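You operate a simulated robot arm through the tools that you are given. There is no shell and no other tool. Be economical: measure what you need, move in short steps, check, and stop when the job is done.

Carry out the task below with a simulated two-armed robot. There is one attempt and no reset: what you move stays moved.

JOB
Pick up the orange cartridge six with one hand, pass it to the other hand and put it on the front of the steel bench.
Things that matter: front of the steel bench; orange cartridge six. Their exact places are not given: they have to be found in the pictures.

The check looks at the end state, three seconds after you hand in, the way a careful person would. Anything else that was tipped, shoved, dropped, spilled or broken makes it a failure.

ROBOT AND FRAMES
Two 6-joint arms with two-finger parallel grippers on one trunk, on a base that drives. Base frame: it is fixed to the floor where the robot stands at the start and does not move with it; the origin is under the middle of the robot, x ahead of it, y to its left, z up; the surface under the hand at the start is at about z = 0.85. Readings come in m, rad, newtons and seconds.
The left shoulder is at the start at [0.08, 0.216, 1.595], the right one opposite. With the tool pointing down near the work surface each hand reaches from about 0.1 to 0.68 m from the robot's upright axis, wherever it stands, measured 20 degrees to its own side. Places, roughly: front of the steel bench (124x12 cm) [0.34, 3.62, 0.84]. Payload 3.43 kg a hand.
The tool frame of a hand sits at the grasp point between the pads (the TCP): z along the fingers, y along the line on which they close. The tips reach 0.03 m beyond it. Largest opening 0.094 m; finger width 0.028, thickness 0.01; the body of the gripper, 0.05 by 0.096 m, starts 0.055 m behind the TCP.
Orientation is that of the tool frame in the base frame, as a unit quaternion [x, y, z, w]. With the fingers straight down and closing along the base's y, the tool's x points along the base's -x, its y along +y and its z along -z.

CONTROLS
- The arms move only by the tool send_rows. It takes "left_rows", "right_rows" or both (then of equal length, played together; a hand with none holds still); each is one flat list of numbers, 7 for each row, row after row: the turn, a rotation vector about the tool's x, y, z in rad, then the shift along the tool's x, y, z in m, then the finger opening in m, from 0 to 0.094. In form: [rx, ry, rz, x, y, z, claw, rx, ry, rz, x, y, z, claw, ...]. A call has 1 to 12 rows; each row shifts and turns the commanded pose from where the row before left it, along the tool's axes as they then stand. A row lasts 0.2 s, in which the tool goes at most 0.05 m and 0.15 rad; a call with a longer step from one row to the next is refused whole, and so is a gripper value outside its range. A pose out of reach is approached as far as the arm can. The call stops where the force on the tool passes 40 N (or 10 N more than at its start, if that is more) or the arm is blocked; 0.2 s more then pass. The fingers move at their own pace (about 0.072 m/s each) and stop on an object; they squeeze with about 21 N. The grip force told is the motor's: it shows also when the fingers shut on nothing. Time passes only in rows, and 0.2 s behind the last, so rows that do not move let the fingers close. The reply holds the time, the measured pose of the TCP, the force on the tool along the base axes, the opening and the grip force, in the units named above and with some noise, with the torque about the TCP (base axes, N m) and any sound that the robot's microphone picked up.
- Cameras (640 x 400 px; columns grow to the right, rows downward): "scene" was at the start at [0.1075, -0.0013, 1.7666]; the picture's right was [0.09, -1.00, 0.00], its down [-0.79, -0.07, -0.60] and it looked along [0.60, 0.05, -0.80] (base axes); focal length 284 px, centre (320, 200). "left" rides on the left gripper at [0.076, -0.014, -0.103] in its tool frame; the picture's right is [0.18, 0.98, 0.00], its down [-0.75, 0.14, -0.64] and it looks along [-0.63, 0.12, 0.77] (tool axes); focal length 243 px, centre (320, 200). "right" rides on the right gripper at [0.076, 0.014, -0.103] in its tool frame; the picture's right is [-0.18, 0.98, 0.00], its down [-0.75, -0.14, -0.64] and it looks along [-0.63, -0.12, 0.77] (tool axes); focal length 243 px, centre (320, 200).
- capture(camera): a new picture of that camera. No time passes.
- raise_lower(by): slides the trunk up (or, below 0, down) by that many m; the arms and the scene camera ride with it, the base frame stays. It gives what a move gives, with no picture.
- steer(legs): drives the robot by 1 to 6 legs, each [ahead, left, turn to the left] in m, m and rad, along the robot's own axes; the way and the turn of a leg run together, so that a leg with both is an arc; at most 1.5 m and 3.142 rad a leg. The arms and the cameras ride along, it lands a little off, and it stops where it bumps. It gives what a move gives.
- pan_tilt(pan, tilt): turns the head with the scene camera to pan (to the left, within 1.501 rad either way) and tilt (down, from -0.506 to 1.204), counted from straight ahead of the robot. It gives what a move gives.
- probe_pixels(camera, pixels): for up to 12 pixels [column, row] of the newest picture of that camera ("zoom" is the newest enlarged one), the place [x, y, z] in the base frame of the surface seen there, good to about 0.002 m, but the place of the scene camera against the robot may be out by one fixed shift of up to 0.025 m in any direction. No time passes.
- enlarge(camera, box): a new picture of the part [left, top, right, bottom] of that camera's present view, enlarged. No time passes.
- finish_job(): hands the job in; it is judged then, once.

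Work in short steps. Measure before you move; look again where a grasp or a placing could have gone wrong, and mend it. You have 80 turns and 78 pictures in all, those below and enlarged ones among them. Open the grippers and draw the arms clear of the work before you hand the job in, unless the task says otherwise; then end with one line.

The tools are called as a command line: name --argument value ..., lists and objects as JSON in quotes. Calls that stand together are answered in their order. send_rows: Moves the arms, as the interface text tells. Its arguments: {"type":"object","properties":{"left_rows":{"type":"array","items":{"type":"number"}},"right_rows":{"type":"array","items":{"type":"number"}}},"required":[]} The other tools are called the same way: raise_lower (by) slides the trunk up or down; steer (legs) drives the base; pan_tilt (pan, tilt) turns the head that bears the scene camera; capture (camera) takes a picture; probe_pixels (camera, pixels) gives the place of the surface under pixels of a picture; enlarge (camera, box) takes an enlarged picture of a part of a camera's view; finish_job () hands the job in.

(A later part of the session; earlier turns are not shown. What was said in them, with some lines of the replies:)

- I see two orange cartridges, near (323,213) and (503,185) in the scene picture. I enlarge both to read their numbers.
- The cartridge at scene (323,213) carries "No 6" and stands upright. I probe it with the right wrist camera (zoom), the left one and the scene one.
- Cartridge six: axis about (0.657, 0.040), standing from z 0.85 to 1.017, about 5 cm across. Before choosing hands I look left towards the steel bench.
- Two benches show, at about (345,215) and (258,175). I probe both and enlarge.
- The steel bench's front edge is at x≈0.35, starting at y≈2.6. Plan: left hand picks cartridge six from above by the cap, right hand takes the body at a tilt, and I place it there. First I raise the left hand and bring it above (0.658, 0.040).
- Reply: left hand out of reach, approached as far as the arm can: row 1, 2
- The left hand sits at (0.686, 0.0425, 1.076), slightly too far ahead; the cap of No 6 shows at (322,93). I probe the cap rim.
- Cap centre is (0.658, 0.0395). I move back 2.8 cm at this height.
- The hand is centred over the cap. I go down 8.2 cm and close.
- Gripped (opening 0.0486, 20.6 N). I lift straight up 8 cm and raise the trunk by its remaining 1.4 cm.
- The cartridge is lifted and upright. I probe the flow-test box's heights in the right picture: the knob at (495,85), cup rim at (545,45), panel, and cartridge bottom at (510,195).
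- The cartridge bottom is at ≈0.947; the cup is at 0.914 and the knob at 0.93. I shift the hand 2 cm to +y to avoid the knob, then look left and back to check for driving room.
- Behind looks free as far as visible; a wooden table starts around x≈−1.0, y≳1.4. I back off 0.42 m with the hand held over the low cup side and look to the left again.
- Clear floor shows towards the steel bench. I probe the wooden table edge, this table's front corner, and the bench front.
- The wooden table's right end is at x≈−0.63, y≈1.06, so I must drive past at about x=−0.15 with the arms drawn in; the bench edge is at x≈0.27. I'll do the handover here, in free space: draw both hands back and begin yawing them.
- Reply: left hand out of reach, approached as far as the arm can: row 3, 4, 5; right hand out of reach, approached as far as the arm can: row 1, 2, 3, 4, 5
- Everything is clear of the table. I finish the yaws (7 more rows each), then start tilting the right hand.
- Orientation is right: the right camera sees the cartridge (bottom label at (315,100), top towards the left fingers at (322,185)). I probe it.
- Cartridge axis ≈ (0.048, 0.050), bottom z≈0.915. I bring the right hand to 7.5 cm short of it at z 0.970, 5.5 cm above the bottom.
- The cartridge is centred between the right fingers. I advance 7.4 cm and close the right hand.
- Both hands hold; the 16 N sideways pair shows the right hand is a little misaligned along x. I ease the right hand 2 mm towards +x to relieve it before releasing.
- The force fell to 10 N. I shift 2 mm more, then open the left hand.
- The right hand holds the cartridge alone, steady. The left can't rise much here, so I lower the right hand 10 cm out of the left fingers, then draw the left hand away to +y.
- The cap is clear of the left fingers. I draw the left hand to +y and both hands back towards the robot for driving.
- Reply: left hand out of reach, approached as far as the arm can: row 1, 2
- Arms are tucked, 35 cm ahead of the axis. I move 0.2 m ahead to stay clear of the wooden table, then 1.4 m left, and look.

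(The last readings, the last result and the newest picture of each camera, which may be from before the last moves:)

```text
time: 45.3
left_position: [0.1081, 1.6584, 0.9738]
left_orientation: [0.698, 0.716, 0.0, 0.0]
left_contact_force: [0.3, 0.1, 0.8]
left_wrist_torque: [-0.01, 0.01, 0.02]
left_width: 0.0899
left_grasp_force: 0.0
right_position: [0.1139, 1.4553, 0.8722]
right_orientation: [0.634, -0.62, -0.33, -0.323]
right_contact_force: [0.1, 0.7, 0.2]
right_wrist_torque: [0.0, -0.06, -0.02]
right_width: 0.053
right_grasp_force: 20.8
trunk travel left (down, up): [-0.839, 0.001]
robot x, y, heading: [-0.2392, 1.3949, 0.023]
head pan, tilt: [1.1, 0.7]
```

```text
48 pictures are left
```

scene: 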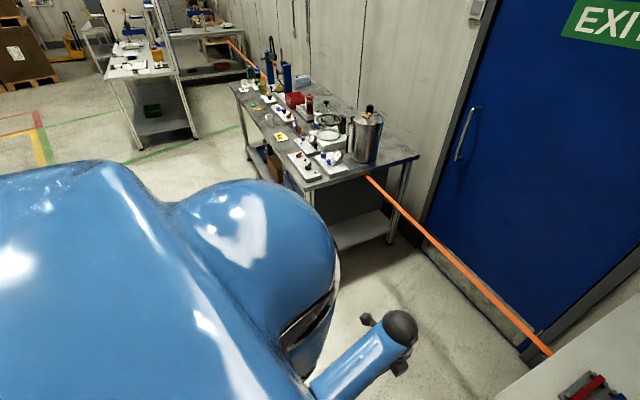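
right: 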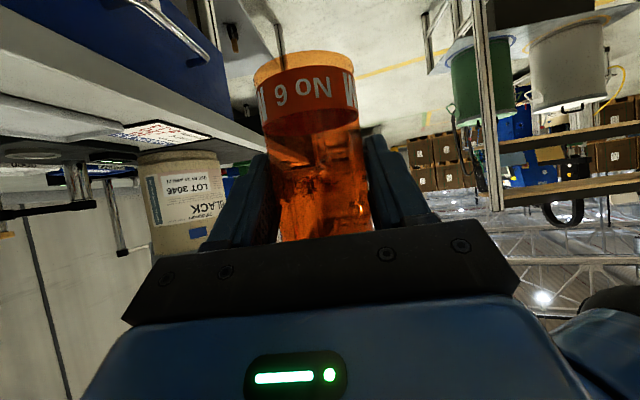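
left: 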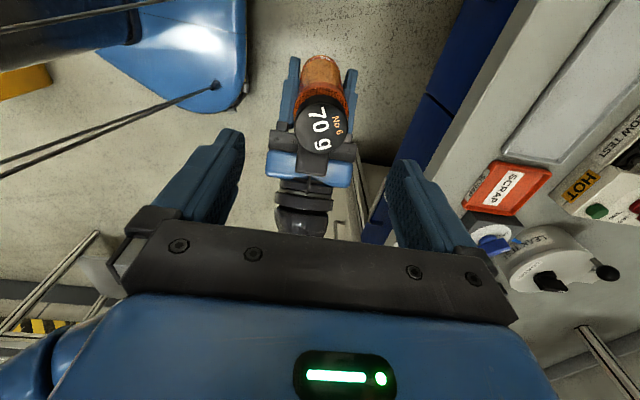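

I'm at y≈1.4 with slight heading drift. I probe the orange line and the bench's front edge, and enlarge the bench.

probe_pixels --camera "scene" --pixels '[[380, 190], [450, 260], [530, 338], [304, 182], [232, 84], [275, 140], [268, 170], [300, 160], [283, 136], [268, 118]]'

enlarge --camera "scene" --box '[220, 60, 400, 200]'

```text
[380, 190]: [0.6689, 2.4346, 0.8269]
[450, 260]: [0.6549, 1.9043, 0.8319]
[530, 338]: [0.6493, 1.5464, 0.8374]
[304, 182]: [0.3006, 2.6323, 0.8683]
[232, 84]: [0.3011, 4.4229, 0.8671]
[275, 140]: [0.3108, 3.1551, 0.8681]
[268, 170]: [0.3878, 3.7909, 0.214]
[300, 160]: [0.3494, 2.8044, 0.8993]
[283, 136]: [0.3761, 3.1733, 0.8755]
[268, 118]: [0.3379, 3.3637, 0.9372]
```

```text
2.86 times, centred on (310, 130) of scene
```

zoom: 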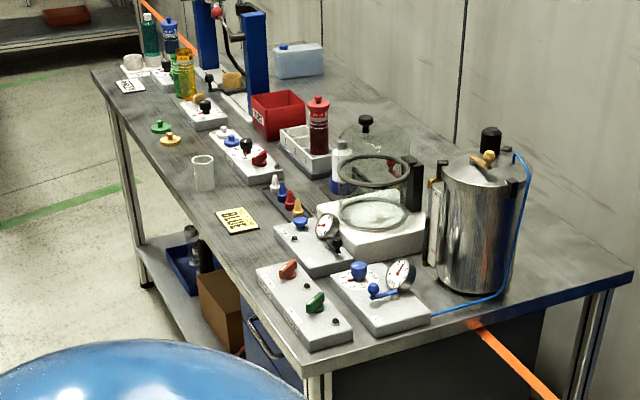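

The strap (x≈0.65) is out of my way. I drive on 2.0 m to the left, correcting heading, keeping the hands about 14 cm short of the bench edge.

steer --legs '[[0, 0, -0.02], [0, 1.4, 0], [0, 0.6, 0]]'

pan_tilt --pan 0.2 --tilt 0.9

capture --camera "scene"

```text
time: 55.7
left_position: [0.1278, 3.6694, 0.9741]
left_orientation: [0.711, 0.703, 0.001, -0.001]
left_contact_force: [1.2, -0.1, 0.3]
left_wrist_torque: [0.02, -0.02, -0.01]
left_width: 0.0899
left_grasp_force: 0.1
right_position: [0.1266, 3.4635, 0.8713]
right_orientation: [-0.624, 0.63, 0.325, 0.328]
right_contact_force: [0.2, -0.2, -0.1]
right_wrist_torque: [0.03, 0.02, 0.02]
right_width: 0.0527
right_grasp_force: 21.1
trunk travel left (down, up): [-0.839, 0.001]
robot x, y, heading: [-0.2268, 3.4209, -0.013]
head pan, tilt: [1.1, 0.7]
```

```text
time: 56.9
left_position: [0.1281, 3.6689, 0.9725]
left_orientation: [0.71, 0.704, 0.0, 0.0]
left_contact_force: [0.3, -0.3, 0.3]
left_wrist_torque: [-0.01, -0.02, 0.0]
left_width: 0.0901
left_grasp_force: 0.1
right_position: [0.1267, 3.4659, 0.8708]
right_orientation: [-0.624, 0.63, 0.324, 0.328]
right_contact_force: [0.7, -0.6, 0.7]
right_wrist_torque: [0.04, 0.0, 0.01]
right_width: 0.0531
right_grasp_force: 21.2
trunk travel left (down, up): [-0.839, 0.001]
robot x, y, heading: [-0.2243, 3.4246, -0.011]
head pan, tilt: [0.201, 0.901]
```

```text
46 pictures are left
```

scene: 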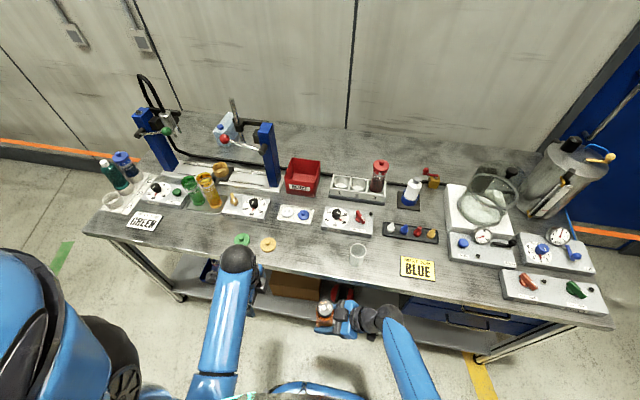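

The bench is ahead. The front strip looks free at (312,258), between the yellow cap (268,244) and the beaker (357,250). I probe there and the neighbours.

probe_pixels --camera "scene" --pixels '[[312, 255], [310, 272], [268, 250], [275, 240], [350, 250], [358, 243], [365, 262], [403, 278], [437, 278], [322, 230], [460, 285], [455, 270]]'

enlarge --camera "scene" --box '[220, 200, 460, 350]'

```text
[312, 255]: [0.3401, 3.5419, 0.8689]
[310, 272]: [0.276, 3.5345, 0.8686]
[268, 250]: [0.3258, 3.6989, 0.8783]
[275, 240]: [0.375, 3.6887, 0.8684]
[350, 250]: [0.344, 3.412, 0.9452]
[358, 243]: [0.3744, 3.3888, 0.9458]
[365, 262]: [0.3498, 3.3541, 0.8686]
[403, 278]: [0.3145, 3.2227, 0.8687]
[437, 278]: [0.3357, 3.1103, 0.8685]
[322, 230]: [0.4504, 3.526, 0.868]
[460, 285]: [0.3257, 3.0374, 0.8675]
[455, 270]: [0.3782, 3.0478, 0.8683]
```

```text
2.67 times, centred on (340, 275) of scene
```

zoom: 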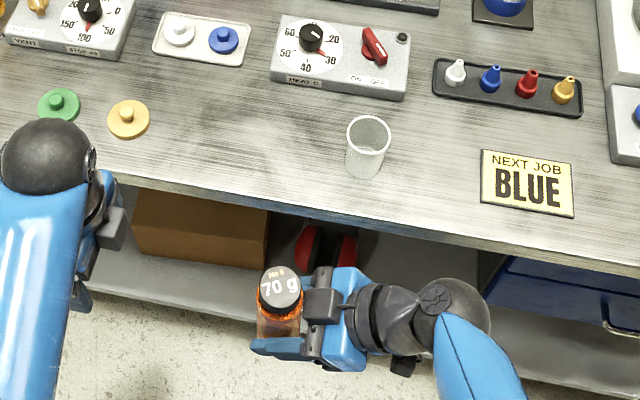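

Target spot: about (0.335, 3.545), 10 cm clear of the beaker and cap. First I raise the right hand 17 cm.

send_rows --right_rows '[0, 0, 0, -0.035, 0, -0.0246, 0.02, 0, 0, 0, -0.035, 0, -0.0246, 0.02, 0, 0, 0, -0.035, 0, -0.0246, 0.02, 0, 0, 0, -0.035, 0, -0.0246, 0.02, 0, 0, 0, 0, 0, 0, 0.02]'

```text
time: 58.1
left_position: [0.1274, 3.6689, 0.9732]
left_orientation: [0.711, 0.703, -0.001, 0.0]
left_contact_force: [-0.3, 0.6, -0.2]
left_wrist_torque: [0.02, 0.0, -0.03]
left_width: 0.09
left_grasp_force: 0.1
right_position: [0.1256, 3.4643, 1.0428]
right_orientation: [-0.623, 0.631, 0.324, 0.329]
right_contact_force: [-1.7, 0.8, -0.7]
right_wrist_torque: [0.0, 0.01, 0.02]
right_width: 0.053
right_grasp_force: 21.4
trunk travel left (down, up): [-0.839, 0.001]
robot x, y, heading: [-0.2261, 3.4183, -0.012]
head pan, tilt: [0.201, 0.901]
```

Raised to z 1.043. Now move over the bench front (+0.2 x, +0.075 y) and begin yawing the tool from +y towards +x.

send_rows --right_rows '[0, 0, 0, -0.0086, -0.04, 0.0123, 0.02, 0, 0, 0, -0.0086, -0.04, 0.0123, 0.02, 0, 0, 0, -0.0086, -0.04, 0.0123, 0.02, 0, 0, 0, -0.0086, -0.04, 0.0123, 0.02, 0, 0, 0, -0.0086, -0.04, 0.0123, 0.02, 0.117, 0, 0.082, 0, 0, 0, 0.02, 0.117, 0, 0.082, 0, 0, 0, 0.02, 0.117, 0, 0.082, 0, 0, 0, 0.02, 0.117, 0, 0.082, 0, 0, 0, 0.02, 0.117, 0, 0.082, 0, 0, 0, 0.02, 0.117, 0, 0.082, 0, 0, 0, 0.02, 0, 0, 0, 0, 0, 0, 0.02]'

capture --camera "scene"

```text
time: 60.7
left_position: [0.1276, 3.6696, 0.9736]
left_orientation: [0.711, 0.703, 0.001, 0.0]
left_contact_force: [-0.4, 0.2, 0.2]
left_wrist_torque: [-0.01, -0.02, 0.0]
left_width: 0.09
left_grasp_force: 0.1
right_position: [0.3269, 3.5391, 1.0422]
right_orientation: [-0.305, 0.833, 0.158, 0.433]
right_contact_force: [-0.4, 0.1, 0.0]
right_wrist_torque: [0.0, -0.03, 0.01]
right_width: 0.0529
right_grasp_force: 21.0
trunk travel left (down, up): [-0.839, 0.001]
robot x, y, heading: [-0.227, 3.4184, -0.013]
head pan, tilt: [0.201, 0.901]
```

```text
44 pictures are left
```

scene: 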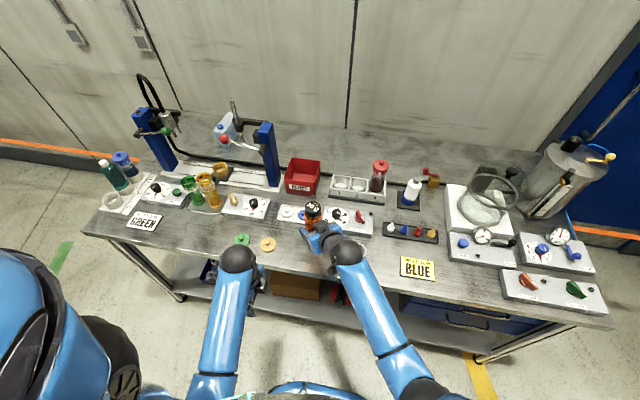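

It's over the free spot, pointing 40° left of ahead. I finish the yaw to straight ahead and look through the right camera.

send_rows --right_rows '[0.1147, 0, 0.0803, 0, 0, 0, 0.02, 0.1147, 0, 0.0803, 0, 0, 0, 0.02, 0.1147, 0, 0.0803, 0, 0, 0, 0.02, 0.1147, 0, 0.0803, 0, 0, 0, 0.02, 0.1147, 0, 0.0803, 0, 0, 0, 0.02, 0, 0, 0, 0, 0, 0, 0.02]'

capture --camera "right"

enlarge --camera "scene" --box '[220, 180, 460, 330]'

capture --camera "left"

```text
time: 62.1
left_position: [0.1275, 3.6691, 0.9733]
left_orientation: [0.711, 0.703, 0.0, 0.0]
left_contact_force: [0.5, 0.6, 0.5]
left_wrist_torque: [0.03, 0.0, 0.02]
left_width: 0.0899
left_grasp_force: 0.1
right_position: [0.3261, 3.5383, 1.0408]
right_orientation: [0.0, 0.887, -0.001, 0.462]
right_contact_force: [-0.4, 0.1, -1.0]
right_wrist_torque: [0.0, 0.03, 0.03]
right_width: 0.053
right_grasp_force: 21.4
trunk travel left (down, up): [-0.839, 0.001]
robot x, y, heading: [-0.2259, 3.4177, -0.011]
head pan, tilt: [0.201, 0.901]
```

```text
43 pictures are left
```

right: 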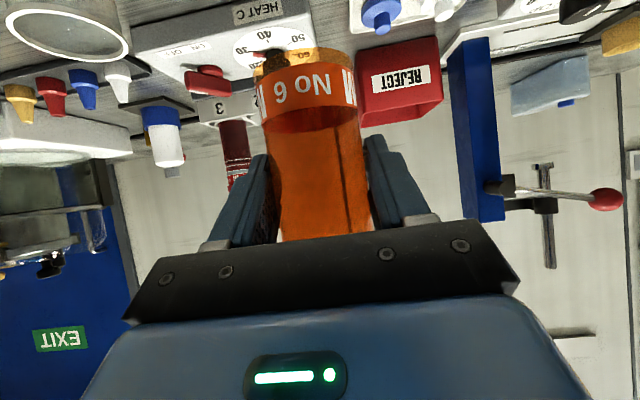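

```text
2.67 times, centred on (340, 255) of scene
```

zoom: 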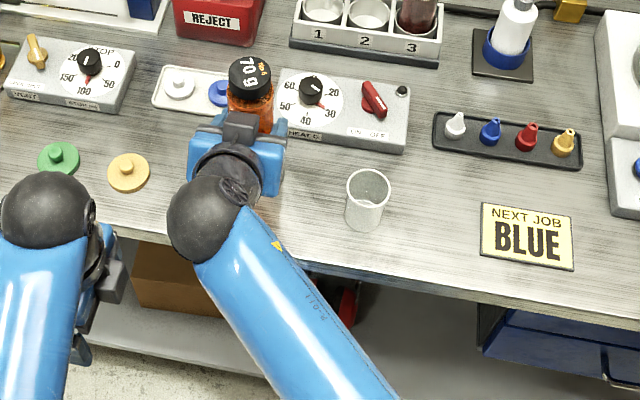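

```text
41 pictures are left
```

left: 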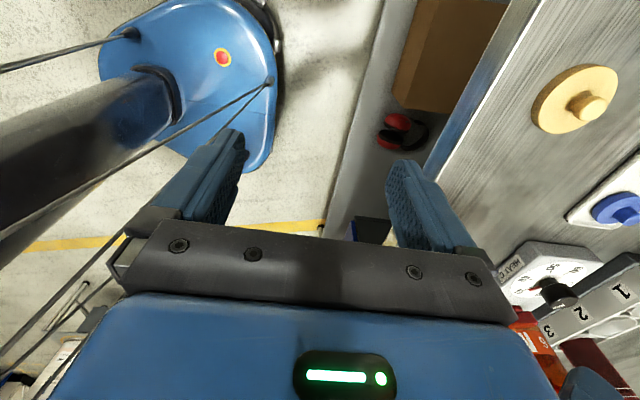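

Using the left camera I probe the bench edge and yellow cap; using the right camera the cartridge bottom at (300,52) and the beaker at (70,60).

probe_pixels --camera "left" --pixels '[[530, 30], [500, 75], [455, 165], [480, 130], [535, 90], [500, 190], [580, 160]]'

probe_pixels --camera "right" --pixels '[[300, 56], [315, 110], [318, 160], [265, 95], [352, 90], [70, 60], [120, 50], [340, 30]]'

```text
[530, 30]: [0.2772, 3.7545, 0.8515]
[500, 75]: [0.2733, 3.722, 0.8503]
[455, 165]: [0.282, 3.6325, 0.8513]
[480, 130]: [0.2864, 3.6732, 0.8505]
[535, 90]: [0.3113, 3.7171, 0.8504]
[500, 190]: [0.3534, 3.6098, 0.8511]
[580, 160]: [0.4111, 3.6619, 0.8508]
```

```text
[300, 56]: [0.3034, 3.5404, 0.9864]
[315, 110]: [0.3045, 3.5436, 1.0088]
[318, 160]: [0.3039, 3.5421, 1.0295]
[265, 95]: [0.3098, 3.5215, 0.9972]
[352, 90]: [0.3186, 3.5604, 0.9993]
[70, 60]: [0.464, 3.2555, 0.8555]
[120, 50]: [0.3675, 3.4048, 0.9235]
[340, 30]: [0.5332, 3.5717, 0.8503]
```

Edge at x≈0.272, bench at z 0.851; the cartridge is upright with axis (0.328, 3.542) and bottom 0.986. I shift 1 cm ahead and go down 12.8 cm.

send_rows --right_rows '[0, 0, 0, -0.0057, 0, 0.0082, 0.02, 0, 0, 0, 0.0262, 0, 0.0184, 0.02, 0, 0, 0, 0.0262, 0, 0.0184, 0.02, 0, 0, 0, 0.0262, 0, 0.0184, 0.02, 0, 0, 0, 0.0262, 0, 0.0184, 0.02, 0, 0, 0, 0, 0, 0, 0.02]'

capture --camera "right"

enlarge --camera "scene" --box '[220, 180, 460, 330]'

enlarge --camera "left" --box '[440, 100, 640, 400]'

```text
time: 63.5
left_position: [0.1266, 3.6699, 0.9731]
left_orientation: [0.711, 0.703, -0.001, 0.0]
left_contact_force: [-0.1, -0.7, 0.1]
left_wrist_torque: [-0.01, 0.02, -0.04]
left_width: 0.0901
left_grasp_force: 0.1
right_position: [0.3376, 3.5381, 0.9149]
right_orientation: [-0.003, 0.887, 0.001, 0.462]
right_contact_force: [0.2, 0.2, -1.3]
right_wrist_torque: [0.01, 0.04, -0.02]
right_width: 0.0532
right_grasp_force: 20.7
trunk travel left (down, up): [-0.839, 0.001]
robot x, y, heading: [-0.2246, 3.4213, -0.008]
head pan, tilt: [0.201, 0.901]
```

```text
40 pictures are left
```

right: 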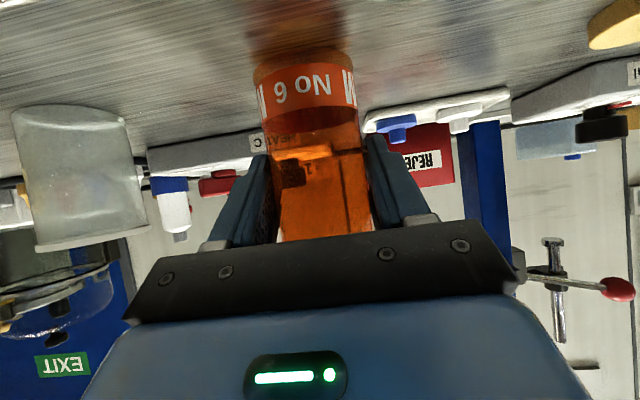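

```text
2.67 times, centred on (340, 255) of scene
```

zoom: 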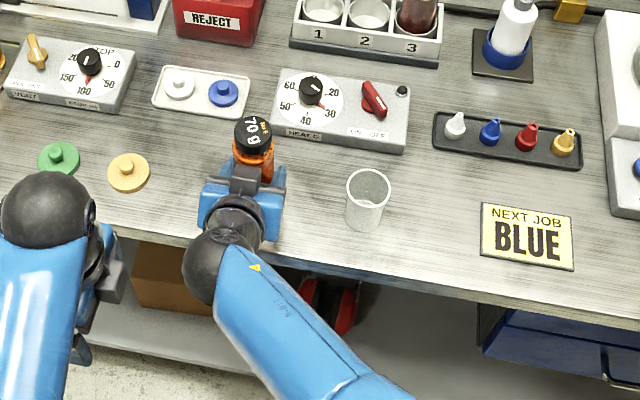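

```text
1.33 times, centred on (540, 250) of left
```

zoom: 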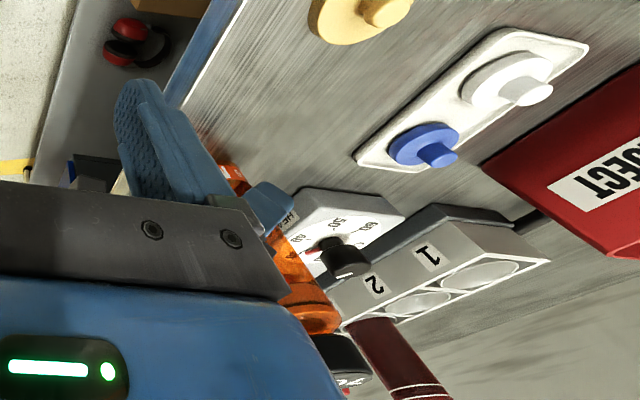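

About 9 mm remain, neighbours clear. I lower 6 mm, then check force in small steps.

send_rows --right_rows '[0, 0, 0, 0.0025, 0, 0.0017, 0.02, 0, 0, 0, 0.0025, 0, 0.0017, 0.02, 0, 0, 0, 0, 0, 0, 0.02]'

send_rows --right_rows '[0, 0, 0, 0.0016, 0, 0.0011, 0.02, 0, 0, 0, 0, 0, 0, 0.02]'

capture --camera "right"

probe_pixels --camera "right" --pixels '[[300, 58], [300, 66], [300, 48], [300, 40], [315, 110], [318, 160]]'

```text
time: 64.3
left_position: [0.1278, 3.6693, 0.9739]
left_orientation: [0.711, 0.703, 0.0, 0.0]
left_contact_force: [-0.4, 0.0, -1.0]
left_wrist_torque: [0.0, 0.03, 0.02]
left_width: 0.0902
left_grasp_force: 0.1
right_position: [0.3358, 3.5393, 0.909]
right_orientation: [-0.001, 0.886, 0.001, 0.464]
right_contact_force: [-0.4, 0.0, 1.6]
right_wrist_torque: [0.02, -0.05, 0.0]
right_width: 0.0529
right_grasp_force: 21.0
trunk travel left (down, up): [-0.839, 0.001]
robot x, y, heading: [-0.2266, 3.4165, -0.009]
head pan, tilt: [0.201, 0.901]
```

```text
time: 64.9
left_position: [0.1265, 3.6698, 0.9731]
left_orientation: [0.711, 0.703, 0.0, 0.001]
left_contact_force: [-0.4, 0.5, 0.1]
left_wrist_torque: [0.03, 0.0, 0.03]
left_width: 0.0903
left_grasp_force: 0.1
right_position: [0.3359, 3.5389, 0.9087]
right_orientation: [-0.002, 0.886, 0.002, 0.464]
right_contact_force: [-0.1, -1.9, 12.1]
right_wrist_torque: [-0.07, 0.07, 0.02]
right_width: 0.0529
right_grasp_force: 20.7
trunk travel left (down, up): [-0.839, 0.001]
robot x, y, heading: [-0.226, 3.418, -0.009]
head pan, tilt: [0.201, 0.901]
```

```text
37 pictures are left
```

right: 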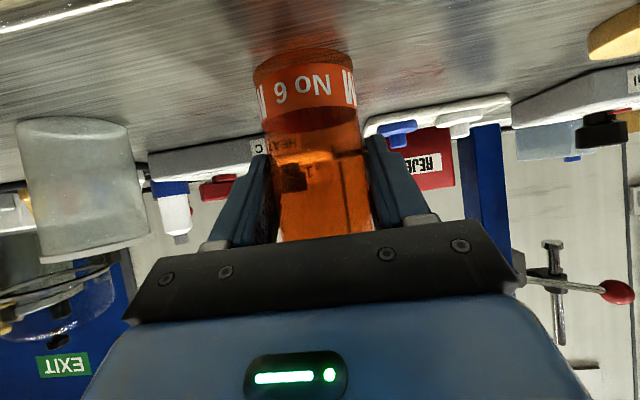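

```text
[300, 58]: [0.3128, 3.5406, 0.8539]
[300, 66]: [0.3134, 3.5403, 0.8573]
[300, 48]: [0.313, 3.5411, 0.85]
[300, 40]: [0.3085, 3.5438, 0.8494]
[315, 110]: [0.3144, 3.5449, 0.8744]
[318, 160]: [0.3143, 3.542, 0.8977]
```

It stands on the bench (12 N contact, bottom at 0.850, face vertical). I open the right hand in steps.

send_rows --right_rows '[0, 0, 0, 0, 0, 0, 0.056, 0, 0, 0, 0, 0, 0, 0.062, 0, 0, 0, 0, 0, 0, 0.072, 0, 0, 0, 0, 0, 0, 0.085, 0, 0, 0, 0, 0, 0, 0.085]'

capture --camera "right"

```text
time: 66.1
left_position: [0.1266, 3.6694, 0.9739]
left_orientation: [0.711, 0.703, 0.0, 0.001]
left_contact_force: [-0.5, 0.1, -0.7]
left_wrist_torque: [-0.03, 0.01, -0.01]
left_width: 0.0902
left_grasp_force: 0.0
right_position: [0.3371, 3.5371, 0.9063]
right_orientation: [-0.001, 0.887, 0.0, 0.461]
right_contact_force: [-0.4, -1.1, 0.0]
right_wrist_torque: [0.02, 0.0, 0.02]
right_width: 0.0848
right_grasp_force: 0.1
trunk travel left (down, up): [-0.839, 0.001]
robot x, y, heading: [-0.225, 3.4182, -0.009]
head pan, tilt: [0.201, 0.901]
```

```text
36 pictures are left
```

right: 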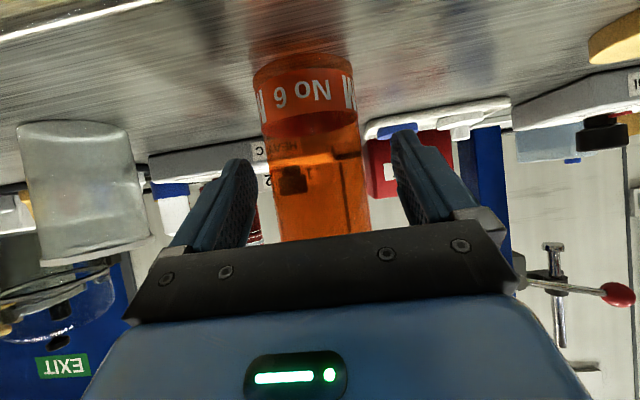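

The fingers are open and clear on both sides. I withdraw back and up along the tool axis.

send_rows --right_rows '[0, 0, 0, 0, 0, -0.03, 0.085, 0, 0, 0, 0, 0, -0.03, 0.085, 0, 0, 0, 0, 0, -0.03, 0.085, 0, 0, 0, 0, 0, 0, 0.085]'

```text
time: 67.1
left_position: [0.1273, 3.6677, 0.9733]
left_orientation: [0.711, 0.703, 0.0, 0.0]
left_contact_force: [0.5, 0.2, 0.1]
left_wrist_torque: [0.03, 0.01, 0.01]
left_width: 0.0903
left_grasp_force: 0.0
right_position: [0.2639, 3.5378, 0.9574]
right_orientation: [-0.002, 0.887, 0.0, 0.462]
right_contact_force: [0.2, -0.2, -0.3]
right_wrist_torque: [-0.02, 0.01, 0.0]
right_width: 0.0849
right_grasp_force: 0.0
trunk travel left (down, up): [-0.839, 0.001]
robot x, y, heading: [-0.2276, 3.4187, -0.01]
head pan, tilt: [0.201, 0.901]
```

The hand is clear of the cartridge. I withdraw another 9 cm and inspect the result.

send_rows --right_rows '[0, 0, 0, 0, 0, -0.03, 0.085, 0, 0, 0, 0, 0, -0.03, 0.085, 0, 0, 0, 0, 0, -0.03, 0.085, 0, 0, 0, 0, 0, 0, 0.085]'

capture --camera "right"

enlarge --camera "scene" --box '[200, 160, 480, 340]'

probe_pixels --camera "right" --pixels '[[310, 90], [312, 110], [315, 130]]'

```text
time: 68.3
left_position: [0.1278, 3.6702, 0.9742]
left_orientation: [0.711, 0.703, 0.0, 0.0]
left_contact_force: [-0.4, 0.2, 0.7]
left_wrist_torque: [-0.01, 0.02, -0.04]
left_width: 0.0899
left_grasp_force: 0.0
right_position: [0.2202, 3.5313, 1.0265]
right_orientation: [0.035, 0.882, 0.0, 0.47]
right_contact_force: [0.2, 0.3, -1.1]
right_wrist_torque: [0.0, -0.02, -0.03]
right_width: 0.0853
right_grasp_force: 0.0
trunk travel left (down, up): [-0.839, 0.001]
robot x, y, heading: [-0.2246, 3.4209, -0.007]
head pan, tilt: [0.201, 0.901]
stopped in row 4 (right hand): the arm was blocked; the commanded pose is now the measured one
```

```text
35 pictures are left
```

right: 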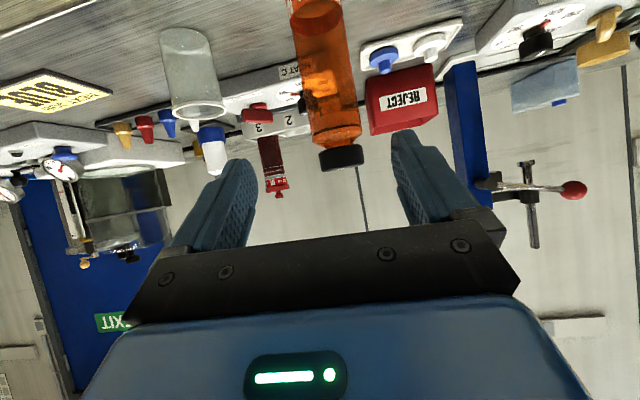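

```text
2.22 times, centred on (340, 250) of scene
```

zoom: 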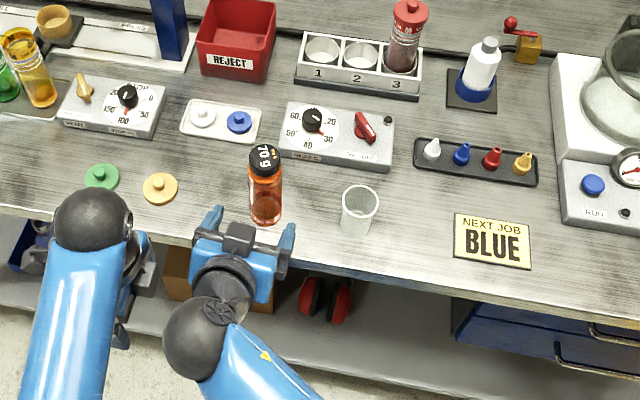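

```text
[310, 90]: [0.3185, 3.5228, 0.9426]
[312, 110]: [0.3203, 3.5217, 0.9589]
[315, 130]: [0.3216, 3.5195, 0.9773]
```

Cartridge six stands upright near the front edge, with nothing else disturbed. The arm hit its fold limit, so I back the robot 0.2 m to bring both arms well clear, then check once more.

steer --legs '[[-0.2, 0, 0]]'

capture --camera "scene"

enlarge --camera "scene" --box '[200, 120, 440, 270]'

```text
time: 69.9
left_position: [-0.0689, 3.6734, 0.9715]
left_orientation: [0.709, 0.705, -0.001, -0.001]
left_contact_force: [0.5, -0.2, -0.3]
left_wrist_torque: [0.0, 0.04, 0.0]
left_width: 0.09
left_grasp_force: 0.2
right_position: [0.0238, 3.5369, 1.0246]
right_orientation: [0.033, 0.883, 0.002, 0.469]
right_contact_force: [-0.1, 0.1, -0.2]
right_wrist_torque: [0.01, 0.01, -0.03]
right_width: 0.0851
right_grasp_force: 0.1
trunk travel left (down, up): [-0.839, 0.001]
robot x, y, heading: [-0.4269, 3.4197, -0.004]
head pan, tilt: [0.201, 0.901]
```

```text
33 pictures are left
```

scene: 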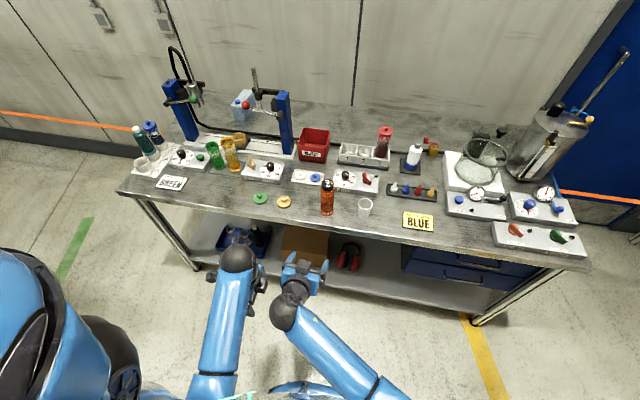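

```text
2.67 times, centred on (320, 195) of scene
```

zoom: 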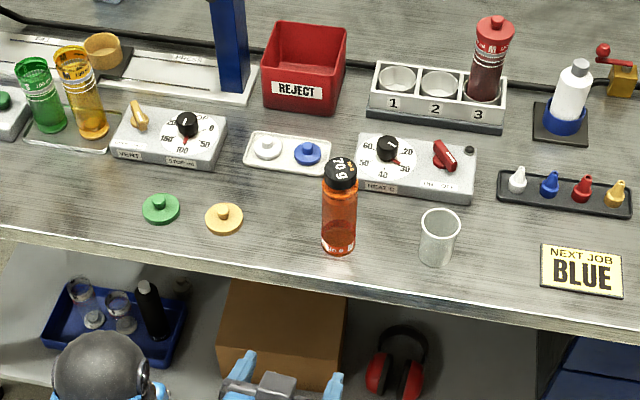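

The cartridge stands upright on the bench front at (327,197), the arms are clear and the grippers are open. I hand the job in.

finish_job

```text
The job is handed in.
```

Orange cartridge six was picked up with the left hand, passed to the right, and now stands upright on the front of the steel bench; the grippers are open and both arms are clear.
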